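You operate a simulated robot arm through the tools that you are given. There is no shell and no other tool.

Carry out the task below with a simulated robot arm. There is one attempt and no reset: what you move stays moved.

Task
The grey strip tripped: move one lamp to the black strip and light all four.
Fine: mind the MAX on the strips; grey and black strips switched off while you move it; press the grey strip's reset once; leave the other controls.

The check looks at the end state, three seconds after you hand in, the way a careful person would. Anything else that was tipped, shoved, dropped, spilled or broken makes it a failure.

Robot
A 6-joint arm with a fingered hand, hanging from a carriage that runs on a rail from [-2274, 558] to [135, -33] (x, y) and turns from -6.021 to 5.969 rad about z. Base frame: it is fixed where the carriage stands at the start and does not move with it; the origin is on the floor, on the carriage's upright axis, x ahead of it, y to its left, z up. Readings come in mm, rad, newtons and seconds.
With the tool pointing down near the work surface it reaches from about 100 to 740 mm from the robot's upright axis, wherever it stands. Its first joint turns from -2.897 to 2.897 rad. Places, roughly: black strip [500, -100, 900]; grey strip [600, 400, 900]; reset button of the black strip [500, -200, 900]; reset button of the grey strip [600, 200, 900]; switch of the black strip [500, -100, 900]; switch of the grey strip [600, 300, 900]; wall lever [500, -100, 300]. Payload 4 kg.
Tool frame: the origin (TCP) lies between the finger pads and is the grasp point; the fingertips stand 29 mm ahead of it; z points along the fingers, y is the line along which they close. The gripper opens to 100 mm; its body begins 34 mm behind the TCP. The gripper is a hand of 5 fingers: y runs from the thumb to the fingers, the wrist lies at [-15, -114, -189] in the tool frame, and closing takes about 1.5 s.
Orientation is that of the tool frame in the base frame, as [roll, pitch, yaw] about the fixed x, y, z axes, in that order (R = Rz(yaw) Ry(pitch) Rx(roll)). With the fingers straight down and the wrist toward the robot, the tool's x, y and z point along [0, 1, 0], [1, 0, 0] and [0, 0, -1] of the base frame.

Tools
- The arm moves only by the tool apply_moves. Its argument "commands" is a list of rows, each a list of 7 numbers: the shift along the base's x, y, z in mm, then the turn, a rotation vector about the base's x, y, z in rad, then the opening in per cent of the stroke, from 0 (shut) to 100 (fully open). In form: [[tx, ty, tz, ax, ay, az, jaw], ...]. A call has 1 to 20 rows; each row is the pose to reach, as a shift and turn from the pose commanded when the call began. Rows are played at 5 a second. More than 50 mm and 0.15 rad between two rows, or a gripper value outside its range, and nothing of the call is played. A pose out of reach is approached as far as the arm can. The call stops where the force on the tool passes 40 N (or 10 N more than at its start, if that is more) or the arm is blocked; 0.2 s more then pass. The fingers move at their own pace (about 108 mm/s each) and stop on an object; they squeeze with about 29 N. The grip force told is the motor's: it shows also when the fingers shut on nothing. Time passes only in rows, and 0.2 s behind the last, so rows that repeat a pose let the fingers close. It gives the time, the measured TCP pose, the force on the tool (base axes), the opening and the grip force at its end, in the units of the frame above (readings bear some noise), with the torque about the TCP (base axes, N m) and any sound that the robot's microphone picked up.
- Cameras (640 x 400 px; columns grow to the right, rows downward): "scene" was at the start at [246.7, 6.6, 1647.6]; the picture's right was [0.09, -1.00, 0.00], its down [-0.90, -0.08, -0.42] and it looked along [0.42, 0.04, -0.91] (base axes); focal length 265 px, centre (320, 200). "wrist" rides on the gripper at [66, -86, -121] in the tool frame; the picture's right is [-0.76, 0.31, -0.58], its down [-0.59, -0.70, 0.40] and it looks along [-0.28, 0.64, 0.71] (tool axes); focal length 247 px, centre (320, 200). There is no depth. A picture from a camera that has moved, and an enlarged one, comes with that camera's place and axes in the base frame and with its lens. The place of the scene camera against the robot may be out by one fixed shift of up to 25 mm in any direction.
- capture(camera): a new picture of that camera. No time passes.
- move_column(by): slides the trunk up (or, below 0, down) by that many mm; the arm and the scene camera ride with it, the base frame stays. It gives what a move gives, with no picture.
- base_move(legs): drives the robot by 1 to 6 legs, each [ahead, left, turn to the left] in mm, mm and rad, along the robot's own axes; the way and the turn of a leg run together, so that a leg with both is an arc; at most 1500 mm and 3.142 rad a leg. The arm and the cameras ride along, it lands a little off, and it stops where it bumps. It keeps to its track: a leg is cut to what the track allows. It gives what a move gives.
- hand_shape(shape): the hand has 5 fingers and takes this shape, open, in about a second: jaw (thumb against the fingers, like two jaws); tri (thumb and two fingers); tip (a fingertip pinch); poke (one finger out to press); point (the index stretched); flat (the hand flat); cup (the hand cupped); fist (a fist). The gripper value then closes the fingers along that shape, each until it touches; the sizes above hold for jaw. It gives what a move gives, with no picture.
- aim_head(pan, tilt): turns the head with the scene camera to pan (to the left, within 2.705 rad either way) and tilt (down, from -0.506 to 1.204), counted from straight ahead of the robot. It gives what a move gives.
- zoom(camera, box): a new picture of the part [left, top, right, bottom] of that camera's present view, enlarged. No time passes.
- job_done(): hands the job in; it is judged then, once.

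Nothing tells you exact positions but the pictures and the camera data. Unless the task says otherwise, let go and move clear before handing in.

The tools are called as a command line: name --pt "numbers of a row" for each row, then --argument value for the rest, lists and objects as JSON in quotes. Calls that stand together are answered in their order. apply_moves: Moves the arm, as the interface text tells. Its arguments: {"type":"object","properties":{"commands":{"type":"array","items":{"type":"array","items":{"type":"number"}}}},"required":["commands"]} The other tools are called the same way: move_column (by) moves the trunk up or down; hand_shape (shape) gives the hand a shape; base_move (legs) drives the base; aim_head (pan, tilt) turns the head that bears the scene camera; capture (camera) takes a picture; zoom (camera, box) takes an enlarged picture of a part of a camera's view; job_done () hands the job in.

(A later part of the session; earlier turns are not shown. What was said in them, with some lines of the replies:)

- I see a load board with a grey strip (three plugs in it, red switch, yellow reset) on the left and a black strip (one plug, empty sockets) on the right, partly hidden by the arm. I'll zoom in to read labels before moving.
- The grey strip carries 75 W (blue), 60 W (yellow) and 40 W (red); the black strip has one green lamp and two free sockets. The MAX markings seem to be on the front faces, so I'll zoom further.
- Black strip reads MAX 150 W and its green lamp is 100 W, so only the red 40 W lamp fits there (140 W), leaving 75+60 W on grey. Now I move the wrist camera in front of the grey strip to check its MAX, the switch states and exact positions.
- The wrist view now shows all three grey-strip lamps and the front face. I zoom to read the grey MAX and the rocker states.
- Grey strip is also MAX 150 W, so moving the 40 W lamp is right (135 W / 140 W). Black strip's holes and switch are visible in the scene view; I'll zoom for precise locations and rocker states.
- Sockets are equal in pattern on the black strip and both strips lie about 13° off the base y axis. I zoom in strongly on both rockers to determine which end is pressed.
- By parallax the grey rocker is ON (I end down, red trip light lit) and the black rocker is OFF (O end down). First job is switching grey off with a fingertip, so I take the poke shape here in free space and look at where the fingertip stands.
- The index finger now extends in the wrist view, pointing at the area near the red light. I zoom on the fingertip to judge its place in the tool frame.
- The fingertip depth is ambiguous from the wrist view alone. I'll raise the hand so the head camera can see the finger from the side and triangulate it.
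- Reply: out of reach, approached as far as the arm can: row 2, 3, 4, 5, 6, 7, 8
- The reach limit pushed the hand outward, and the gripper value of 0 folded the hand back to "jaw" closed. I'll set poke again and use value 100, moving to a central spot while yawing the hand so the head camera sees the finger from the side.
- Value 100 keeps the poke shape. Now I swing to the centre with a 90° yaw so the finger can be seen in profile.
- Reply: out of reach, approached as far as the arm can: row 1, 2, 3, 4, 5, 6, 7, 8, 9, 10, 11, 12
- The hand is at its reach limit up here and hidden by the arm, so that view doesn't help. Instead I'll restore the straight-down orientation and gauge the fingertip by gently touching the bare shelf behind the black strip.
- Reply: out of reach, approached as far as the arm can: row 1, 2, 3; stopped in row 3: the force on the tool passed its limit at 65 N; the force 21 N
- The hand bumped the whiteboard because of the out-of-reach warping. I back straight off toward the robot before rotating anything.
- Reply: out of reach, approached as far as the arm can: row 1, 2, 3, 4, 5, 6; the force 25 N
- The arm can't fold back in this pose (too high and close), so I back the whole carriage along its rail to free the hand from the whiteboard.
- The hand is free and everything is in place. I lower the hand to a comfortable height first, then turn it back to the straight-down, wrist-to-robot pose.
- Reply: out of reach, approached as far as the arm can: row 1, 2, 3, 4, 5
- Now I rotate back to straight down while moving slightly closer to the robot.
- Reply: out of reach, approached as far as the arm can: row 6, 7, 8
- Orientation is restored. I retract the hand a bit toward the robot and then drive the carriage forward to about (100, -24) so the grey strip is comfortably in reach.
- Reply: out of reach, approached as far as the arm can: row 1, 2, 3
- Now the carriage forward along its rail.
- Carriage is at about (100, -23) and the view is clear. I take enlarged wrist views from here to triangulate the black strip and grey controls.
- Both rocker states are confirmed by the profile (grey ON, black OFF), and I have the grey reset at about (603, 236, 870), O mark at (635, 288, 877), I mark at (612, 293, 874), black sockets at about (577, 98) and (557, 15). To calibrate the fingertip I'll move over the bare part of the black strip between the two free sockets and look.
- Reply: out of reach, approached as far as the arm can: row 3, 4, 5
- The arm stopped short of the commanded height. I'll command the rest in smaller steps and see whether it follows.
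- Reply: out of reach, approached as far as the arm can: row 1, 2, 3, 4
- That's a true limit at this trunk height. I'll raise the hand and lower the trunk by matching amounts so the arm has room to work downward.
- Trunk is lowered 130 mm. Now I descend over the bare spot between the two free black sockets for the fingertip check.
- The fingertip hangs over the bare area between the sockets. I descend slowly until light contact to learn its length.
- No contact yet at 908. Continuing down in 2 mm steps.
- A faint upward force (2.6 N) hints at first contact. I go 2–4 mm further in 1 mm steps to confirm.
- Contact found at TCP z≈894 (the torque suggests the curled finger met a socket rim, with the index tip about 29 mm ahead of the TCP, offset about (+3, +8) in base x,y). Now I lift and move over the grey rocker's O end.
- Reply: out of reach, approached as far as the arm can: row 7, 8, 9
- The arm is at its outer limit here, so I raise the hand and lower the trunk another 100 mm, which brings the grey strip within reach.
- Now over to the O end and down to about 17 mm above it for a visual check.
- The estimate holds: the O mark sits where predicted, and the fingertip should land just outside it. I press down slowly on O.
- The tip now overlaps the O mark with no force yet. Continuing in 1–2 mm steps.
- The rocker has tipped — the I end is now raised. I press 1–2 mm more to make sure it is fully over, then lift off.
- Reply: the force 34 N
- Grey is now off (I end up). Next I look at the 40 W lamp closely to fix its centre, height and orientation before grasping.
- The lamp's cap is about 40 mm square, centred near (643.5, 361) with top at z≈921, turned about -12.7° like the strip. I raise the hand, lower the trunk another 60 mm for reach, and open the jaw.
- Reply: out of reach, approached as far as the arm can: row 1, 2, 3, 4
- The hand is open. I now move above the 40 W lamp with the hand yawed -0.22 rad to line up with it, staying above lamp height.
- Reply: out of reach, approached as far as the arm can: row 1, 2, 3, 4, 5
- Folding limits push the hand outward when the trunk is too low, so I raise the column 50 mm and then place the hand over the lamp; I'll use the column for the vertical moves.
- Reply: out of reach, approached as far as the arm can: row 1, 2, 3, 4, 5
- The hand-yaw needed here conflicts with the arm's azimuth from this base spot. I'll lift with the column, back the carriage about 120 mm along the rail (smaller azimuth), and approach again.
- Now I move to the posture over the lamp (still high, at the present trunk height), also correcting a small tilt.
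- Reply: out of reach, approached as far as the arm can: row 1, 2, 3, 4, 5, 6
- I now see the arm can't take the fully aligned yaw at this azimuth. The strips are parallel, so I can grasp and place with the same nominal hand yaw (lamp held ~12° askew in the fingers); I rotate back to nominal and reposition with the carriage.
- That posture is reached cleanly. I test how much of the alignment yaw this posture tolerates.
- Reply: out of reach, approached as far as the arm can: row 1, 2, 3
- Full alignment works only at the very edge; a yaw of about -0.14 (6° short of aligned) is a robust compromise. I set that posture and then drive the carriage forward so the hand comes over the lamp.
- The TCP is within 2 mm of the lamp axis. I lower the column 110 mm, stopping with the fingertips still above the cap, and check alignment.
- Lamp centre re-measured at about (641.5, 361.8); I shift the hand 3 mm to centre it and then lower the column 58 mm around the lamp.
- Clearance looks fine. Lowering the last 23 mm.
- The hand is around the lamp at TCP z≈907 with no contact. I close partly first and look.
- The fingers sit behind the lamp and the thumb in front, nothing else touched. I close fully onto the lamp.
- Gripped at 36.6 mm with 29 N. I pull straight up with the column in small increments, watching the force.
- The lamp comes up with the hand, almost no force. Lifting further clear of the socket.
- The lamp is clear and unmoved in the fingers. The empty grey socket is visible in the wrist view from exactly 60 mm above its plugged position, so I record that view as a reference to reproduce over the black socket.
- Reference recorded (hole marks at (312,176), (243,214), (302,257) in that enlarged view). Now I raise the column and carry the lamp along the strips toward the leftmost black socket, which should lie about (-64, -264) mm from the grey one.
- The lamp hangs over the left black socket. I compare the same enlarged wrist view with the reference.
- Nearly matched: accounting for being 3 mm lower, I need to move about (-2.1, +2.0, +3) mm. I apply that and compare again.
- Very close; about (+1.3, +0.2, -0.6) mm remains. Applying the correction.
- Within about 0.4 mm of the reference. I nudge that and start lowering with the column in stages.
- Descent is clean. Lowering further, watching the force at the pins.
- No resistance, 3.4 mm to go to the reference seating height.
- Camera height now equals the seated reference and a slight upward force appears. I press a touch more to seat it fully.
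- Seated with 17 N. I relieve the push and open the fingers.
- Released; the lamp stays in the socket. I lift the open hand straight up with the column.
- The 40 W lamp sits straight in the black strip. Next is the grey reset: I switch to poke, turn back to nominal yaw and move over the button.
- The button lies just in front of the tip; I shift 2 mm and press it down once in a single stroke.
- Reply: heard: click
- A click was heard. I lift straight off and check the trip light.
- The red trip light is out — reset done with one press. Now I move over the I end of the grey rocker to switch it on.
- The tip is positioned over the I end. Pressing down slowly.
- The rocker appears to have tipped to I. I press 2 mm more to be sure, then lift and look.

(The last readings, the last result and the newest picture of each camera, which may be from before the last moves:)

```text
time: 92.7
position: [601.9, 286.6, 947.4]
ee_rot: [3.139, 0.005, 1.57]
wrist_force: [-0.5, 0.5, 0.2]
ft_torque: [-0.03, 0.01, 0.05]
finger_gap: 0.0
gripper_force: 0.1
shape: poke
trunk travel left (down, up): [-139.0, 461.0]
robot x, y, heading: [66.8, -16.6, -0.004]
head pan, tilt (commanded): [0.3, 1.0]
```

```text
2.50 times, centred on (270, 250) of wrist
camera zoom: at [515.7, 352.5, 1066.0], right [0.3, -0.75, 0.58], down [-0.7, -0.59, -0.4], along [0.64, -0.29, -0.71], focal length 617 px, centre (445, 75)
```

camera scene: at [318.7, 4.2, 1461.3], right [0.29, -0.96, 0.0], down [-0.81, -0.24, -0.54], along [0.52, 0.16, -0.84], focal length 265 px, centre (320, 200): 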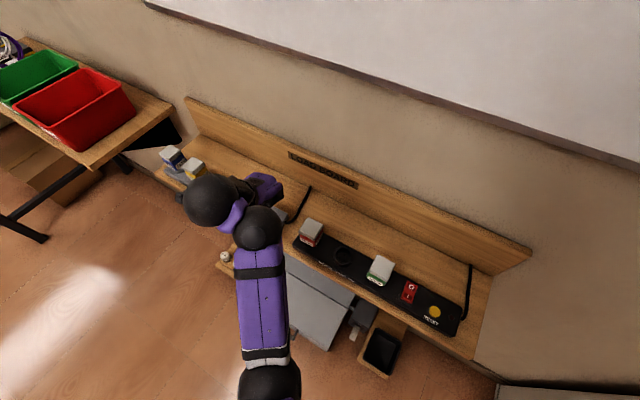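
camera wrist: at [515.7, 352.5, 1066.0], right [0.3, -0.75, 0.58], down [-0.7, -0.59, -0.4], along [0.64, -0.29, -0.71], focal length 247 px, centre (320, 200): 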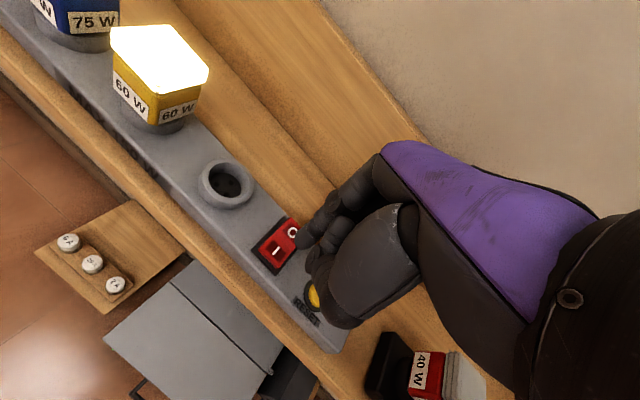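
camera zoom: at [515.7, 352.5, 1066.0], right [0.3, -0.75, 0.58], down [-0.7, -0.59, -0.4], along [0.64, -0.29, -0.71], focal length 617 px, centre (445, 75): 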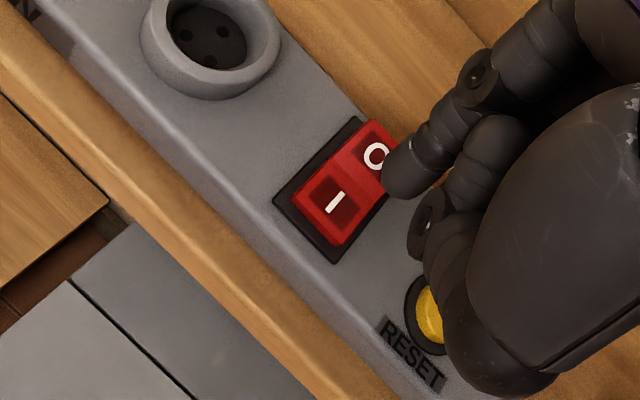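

The 60 W lamp is lit — grey is on. Now I raise the column and travel over to the black switch at about (509, -135), keeping above the lamps.

move_column --by 110

apply_moves --pt "-3 -40 -15 0 0 0 100" --pt "-7 -80 -30 0 0 0 100" --pt "-17 -122 -38 0 0 0 100" --pt "-27 -165 -46 0 0 0 100" --pt "-37 -207 -54 0 0 0 100" --pt "-48 -250 -60 0 0 0 100" --pt "-60 -292 -66 0 0 0 100" --pt "-72 -334 -70 0 0 0 100" --pt "-84 -376 -74 0 0 0 100" --pt "-94 -408 -76 0 0 0 100" --pt "-100 -428 -78 0 0 0 100" --pt "-100 -428 -78 0 0 0 100"

capture --camera "wrist"

capture --camera "scene"

```text
time: 94.1
position: [602.3, 286.9, 1056.7]
ee_rot: [3.138, 0.004, 1.57]
wrist_force: [0.0, 0.5, -1.0]
ft_torque: [-0.02, -0.01, 0.04]
finger_gap: 0.2
gripper_force: 0.1
shape: poke
trunk travel left (down, up): [-249.0, 351.0]
robot x, y, heading: [65.0, -14.3, -0.007]
head pan, tilt (commanded): [0.3, 1.0]
```

```text
time: 96.7
position: [503.1, -140.7, 978.5]
ee_rot: [3.139, 0.003, 1.571]
wrist_force: [-0.1, 0.3, 0.6]
ft_torque: [0.02, 0.03, 0.0]
finger_gap: 0.2
gripper_force: 0.1
shape: poke
trunk travel left (down, up): [-249.0, 351.0]
robot x, y, heading: [67.1, -16.2, -0.006]
head pan, tilt (commanded): [0.3, 1.0]
```

```text
taken
camera wrist: at [417.0, -75.9, 1097.7], right [0.3, -0.75, 0.58], down [-0.7, -0.59, -0.4], along [0.64, -0.29, -0.71], focal length 247 px, centre (320, 200)
```

wrist: 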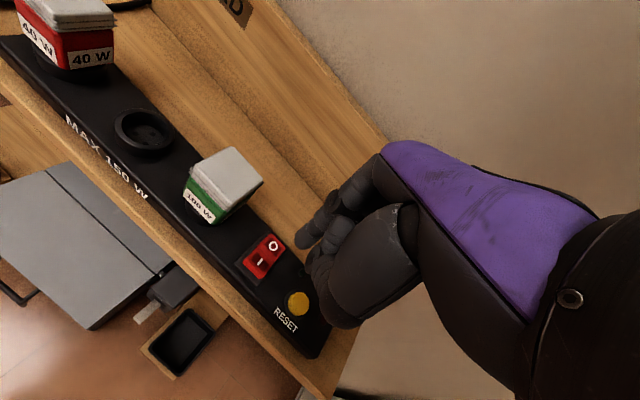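

```text
taken
camera scene: at [318.7, 4.2, 1536.3], right [0.29, -0.96, 0.0], down [-0.81, -0.24, -0.54], along [0.52, 0.16, -0.84], focal length 265 px, centre (320, 200)
```

scene: 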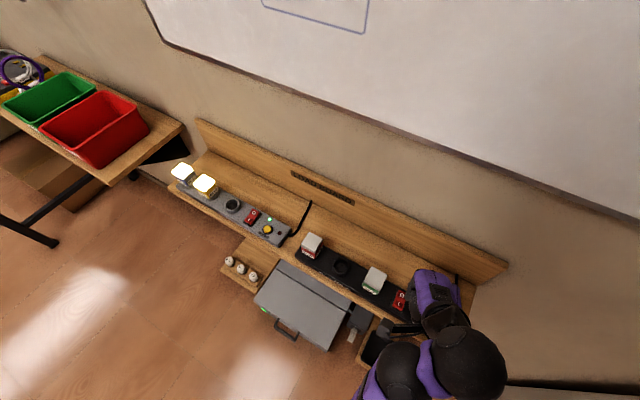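

Both grey-strip lamps and its green light are on. I zoom on the black rocker to refine its position.

zoom --camera "wrist" --box '[180, 170, 340, 330]'

zoom --camera "wrist" --box '[235, 220, 305, 290]'

```text
2.50 times, centred on (260, 250) of wrist
camera zoom: at [417.0, -75.9, 1097.7], right [0.3, -0.75, 0.58], down [-0.7, -0.59, -0.4], along [0.64, -0.29, -0.71], focal length 617 px, centre (470, 75)
```

zoom: 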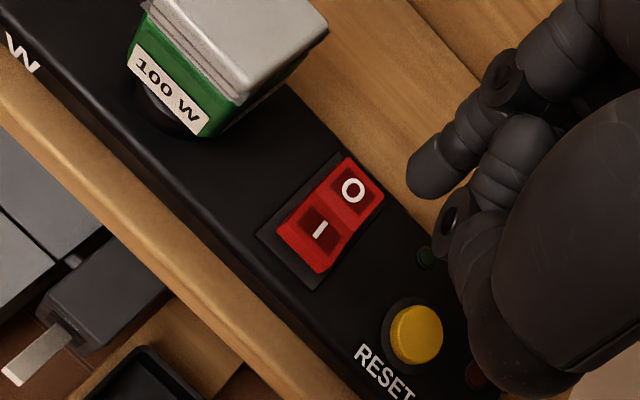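

```text
5.71 times, centred on (270, 255) of wrist
camera zoom: at [417.0, -75.9, 1097.7], right [0.3, -0.75, 0.58], down [-0.7, -0.59, -0.4], along [0.64, -0.29, -0.71], focal length 1411 px, centre (606, -114)
```

zoom: 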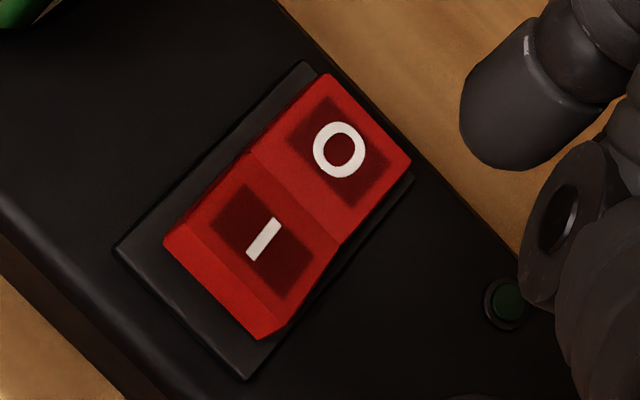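

I mark at about (508, -134, 877). Shifting (-3.6, +0.9) and lowering the column 55 mm for a check just above the switch.

apply_moves --pt "-2 0.5 0 0 0 0 100" --pt "-3.6 0.9 0 0 0 0 100" --pt "-3.6 0.9 0 0 0 0 100"

move_column --by -57

zoom --camera "wrist" --box '[200, 150, 360, 310]'

```text
time: 97.5
position: [499.4, -140.7, 979.3]
ee_rot: [3.139, 0.004, 1.57]
wrist_force: [0.0, 1.0, -0.8]
ft_torque: [0.02, 0.02, -0.02]
finger_gap: 0.1
gripper_force: 0.0
shape: poke
trunk travel left (down, up): [-249.0, 351.0]
robot x, y, heading: [66.8, -19.2, -0.006]
head pan, tilt (commanded): [0.3, 1.0]
```

```text
time: 98.5
position: [500.1, -141.2, 921.7]
ee_rot: [3.138, 0.003, 1.572]
wrist_force: [-0.6, 0.0, 0.0]
ft_torque: [-0.01, 0.02, 0.02]
finger_gap: 0.0
gripper_force: 0.0
shape: poke
trunk travel left (down, up): [-192.0, 408.0]
robot x, y, heading: [63.1, -16.3, -0.006]
head pan, tilt (commanded): [0.3, 1.0]
```

```text
2.50 times, centred on (280, 230) of wrist
camera zoom: at [413.2, -75.0, 1040.9], right [0.3, -0.75, 0.58], down [-0.7, -0.59, -0.4], along [0.64, -0.29, -0.71], focal length 617 px, centre (420, 125)
```

zoom: 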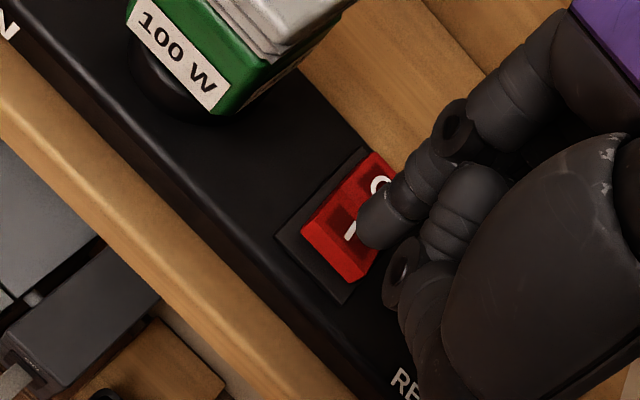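

The view matches the one I had over the grey switch, so I repeat the same press stroke.

apply_moves --pt "-1 0.3 -5 0 0 0 100" --pt "-2 0.5 -10 0 0 0 100" --pt "-2 0.5 -13 0 0 0 100" --pt "-2 0.5 -15 0 0 0 100" --pt "-2 0.5 -17 0 0 0 100" --pt "-2 0.5 -19 0 0 0 100" --pt "-2 0.5 -20.5 0 0 0 100"

zoom --camera "wrist" --box '[200, 150, 360, 310]'

capture --camera "scene"

```text
time: 100.1
position: [497.7, -141.0, 900.1]
ee_rot: [3.137, 0.004, 1.571]
wrist_force: [-0.2, -0.6, -0.4]
ft_torque: [-0.04, 0.01, 0.02]
finger_gap: 0.1
gripper_force: 0.1
shape: poke
trunk travel left (down, up): [-192.0, 408.0]
robot x, y, heading: [65.0, -16.4, -0.007]
head pan, tilt (commanded): [0.3, 1.0]
```

```text
2.50 times, centred on (280, 230) of wrist
camera zoom: at [411.0, -74.6, 1020.1], right [0.3, -0.75, 0.58], down [-0.7, -0.59, -0.4], along [0.64, -0.29, -0.71], focal length 617 px, centre (420, 125)
```

zoom: 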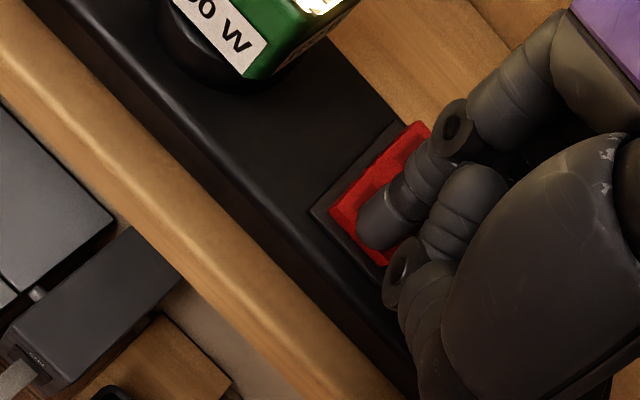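

```text
taken
camera scene: at [318.7, 4.2, 1479.3], right [0.29, -0.96, 0.0], down [-0.81, -0.24, -0.54], along [0.52, 0.16, -0.84], focal length 265 px, centre (320, 200)
```

scene: 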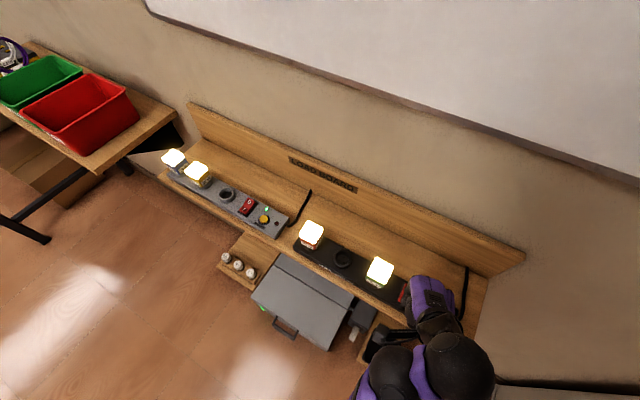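

All four lamps are lit. I press 1.5 mm more so the rocker is fully seated, then lift clear and check everything.

apply_moves --pt "0 0 -0.8 0 0 0 100" --pt "0 0 -1.5 0 0 0 100"

apply_moves --pt "0 0 12 0 0 0 100" --pt "0 0 30 0 0 0 100" --pt "0 0 50 0 0 0 100" --pt "0 0 50 0 0 0 100"

move_column --by 100

capture --camera "wrist"

capture --camera "scene"

```text
time: 100.7
position: [499.7, -140.9, 899.7]
ee_rot: [3.136, 0.003, 1.572]
wrist_force: [-3.0, 1.2, 7.5]
ft_torque: [0.02, 0.04, 0.02]
finger_gap: 0.3
gripper_force: 0.0
shape: poke
trunk travel left (down, up): [-192.0, 408.0]
robot x, y, heading: [64.9, -16.8, -0.008]
head pan, tilt (commanded): [0.3, 1.0]
```

```text
time: 101.7
position: [496.7, -139.6, 949.7]
ee_rot: [3.139, 0.003, 1.57]
wrist_force: [-0.5, -0.1, 0.0]
ft_torque: [-0.01, -0.02, -0.04]
finger_gap: 0.0
gripper_force: 0.1
shape: poke
trunk travel left (down, up): [-192.0, 408.0]
robot x, y, heading: [65.0, -15.6, -0.006]
head pan, tilt (commanded): [0.3, 1.0]
```

```text
time: 103.0
position: [496.7, -141.8, 1049.2]
ee_rot: [3.137, 0.003, 1.571]
wrist_force: [-0.2, -0.8, 0.5]
ft_torque: [0.03, -0.01, 0.01]
finger_gap: 0.1
gripper_force: 0.0
shape: poke
trunk travel left (down, up): [-292.0, 308.0]
robot x, y, heading: [61.5, -19.1, -0.006]
head pan, tilt (commanded): [0.3, 1.0]
```

```text
taken
camera wrist: at [411.2, -74.8, 1168.3], right [0.3, -0.75, 0.58], down [-0.7, -0.59, -0.4], along [0.64, -0.29, -0.71], focal length 247 px, centre (320, 200)
```

wrist: 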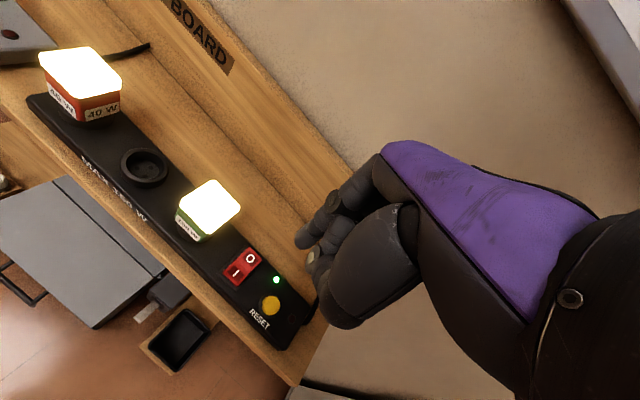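

```text
taken
camera scene: at [318.7, 4.2, 1579.3], right [0.29, -0.96, 0.0], down [-0.81, -0.24, -0.54], along [0.52, 0.16, -0.84], focal length 265 px, centre (320, 200)
```

scene: 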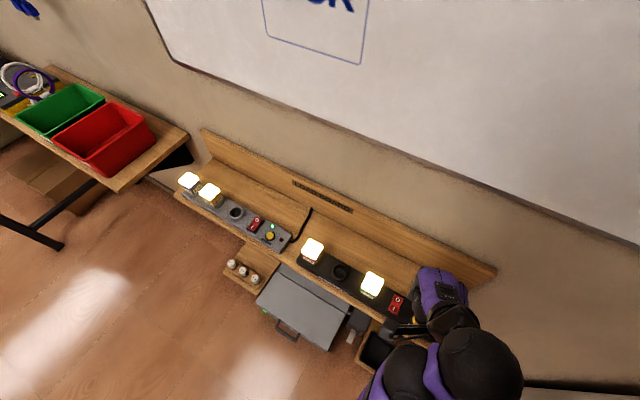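

All four lamps and both green lights are on. Final close look at the strips and surroundings before handing in.

zoom --camera "scene" --box '[165, 160, 325, 280]'

zoom --camera "scene" --box '[280, 220, 440, 340]'

zoom --camera "wrist" --box '[20, 30, 320, 350]'

```text
3.33 times, centred on (245, 220) of scene
camera zoom: at [318.7, 4.2, 1579.3], right [0.29, -0.96, 0.0], down [-0.81, -0.24, -0.54], along [0.52, 0.16, -0.84], focal length 884 px, centre (570, 133)
```

zoom: 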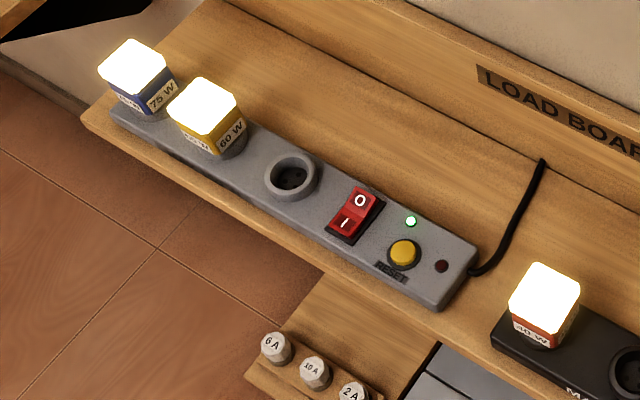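

```text
3.33 times, centred on (360, 280) of scene
camera zoom: at [318.7, 4.2, 1579.3], right [0.29, -0.96, 0.0], down [-0.81, -0.24, -0.54], along [0.52, 0.16, -0.84], focal length 884 px, centre (187, -67)
```

zoom: 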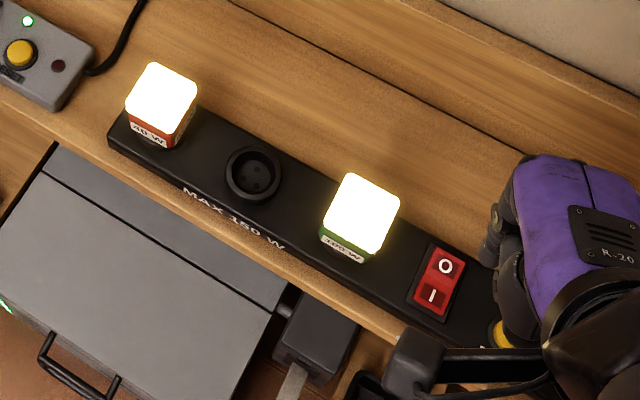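

```text
1.25 times, centred on (170, 190) of wrist
camera zoom: at [411.2, -74.8, 1168.3], right [0.3, -0.75, 0.58], down [-0.7, -0.59, -0.4], along [0.64, -0.29, -0.71], focal length 309 px, centre (508, 212)
```

zoom: 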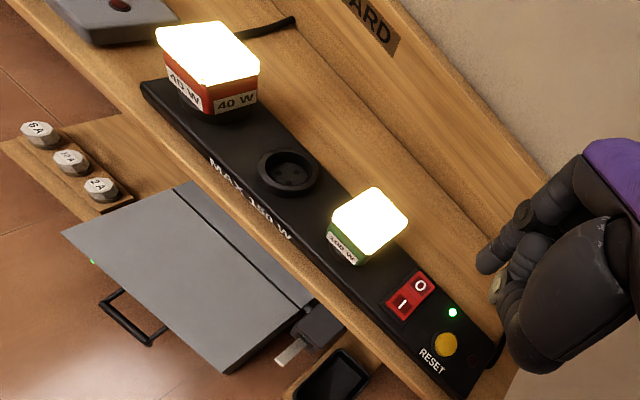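

Everything is in order: 75 W + 60 W lit on grey, 40 W + 100 W lit on black, trip light off, nothing else disturbed. I back the carriage off a little so the hand is clear of the shelf, then hand in.

base_move --legs '[[-150, 37, 0]]'

capture --camera "scene"

```text
time: 104.4
position: [347.0, -104.7, 1049.3]
ee_rot: [3.138, 0.004, 1.569]
wrist_force: [-0.6, 0.4, -0.1]
ft_torque: [-0.01, 0.02, 0.02]
finger_gap: 0.3
gripper_force: 0.1
shape: poke
trunk travel left (down, up): [-292.0, 308.0]
robot x, y, heading: [-83.6, 17.7, -0.011]
head pan, tilt (commanded): [0.3, 1.0]
```

```text
taken
camera scene: at [168.6, 40.6, 1579.3], right [0.29, -0.96, 0.0], down [-0.81, -0.24, -0.54], along [0.52, 0.16, -0.84], focal length 265 px, centre (320, 200)
```

scene: 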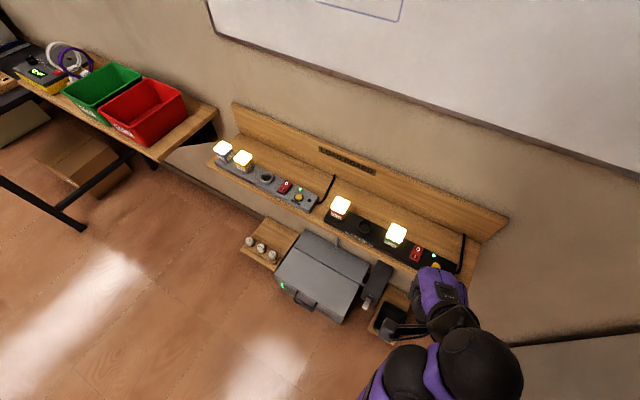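

All four lamps are lit, both strips are on with green lights, and the hand is clear of the shelf. Handing the job in.

job_done

```text
The job is handed in.
```

The red 40 W lamp is now in the black strip's left socket. All four lamps are lit, and both strips show green.

- **Load:** both strips are marked MAX 150 W. Grey now carries 75 + 60 = 135 W and black carries 100 + 40 = 140 W.
- **Switching:** I switched grey off before pulling the lamp; black was already off. Both stayed off until the lamp was seated, and I turned them back on at the end.
- **Reset:** I pressed the grey reset once, after the lamp was moved. The red trip light went out.
- **Other contacts:**
  - Early on, while I was repositioning the arm, the hand bumped the whiteboard at about 65 N. I backed the carriage off and saw no damage.
  - I also touched the black strip lightly, at about 19 N, to gauge the fingertip; nothing moved.

I did not touch any other control. In the last picture nothing else on or around the shelf looks disturbed.
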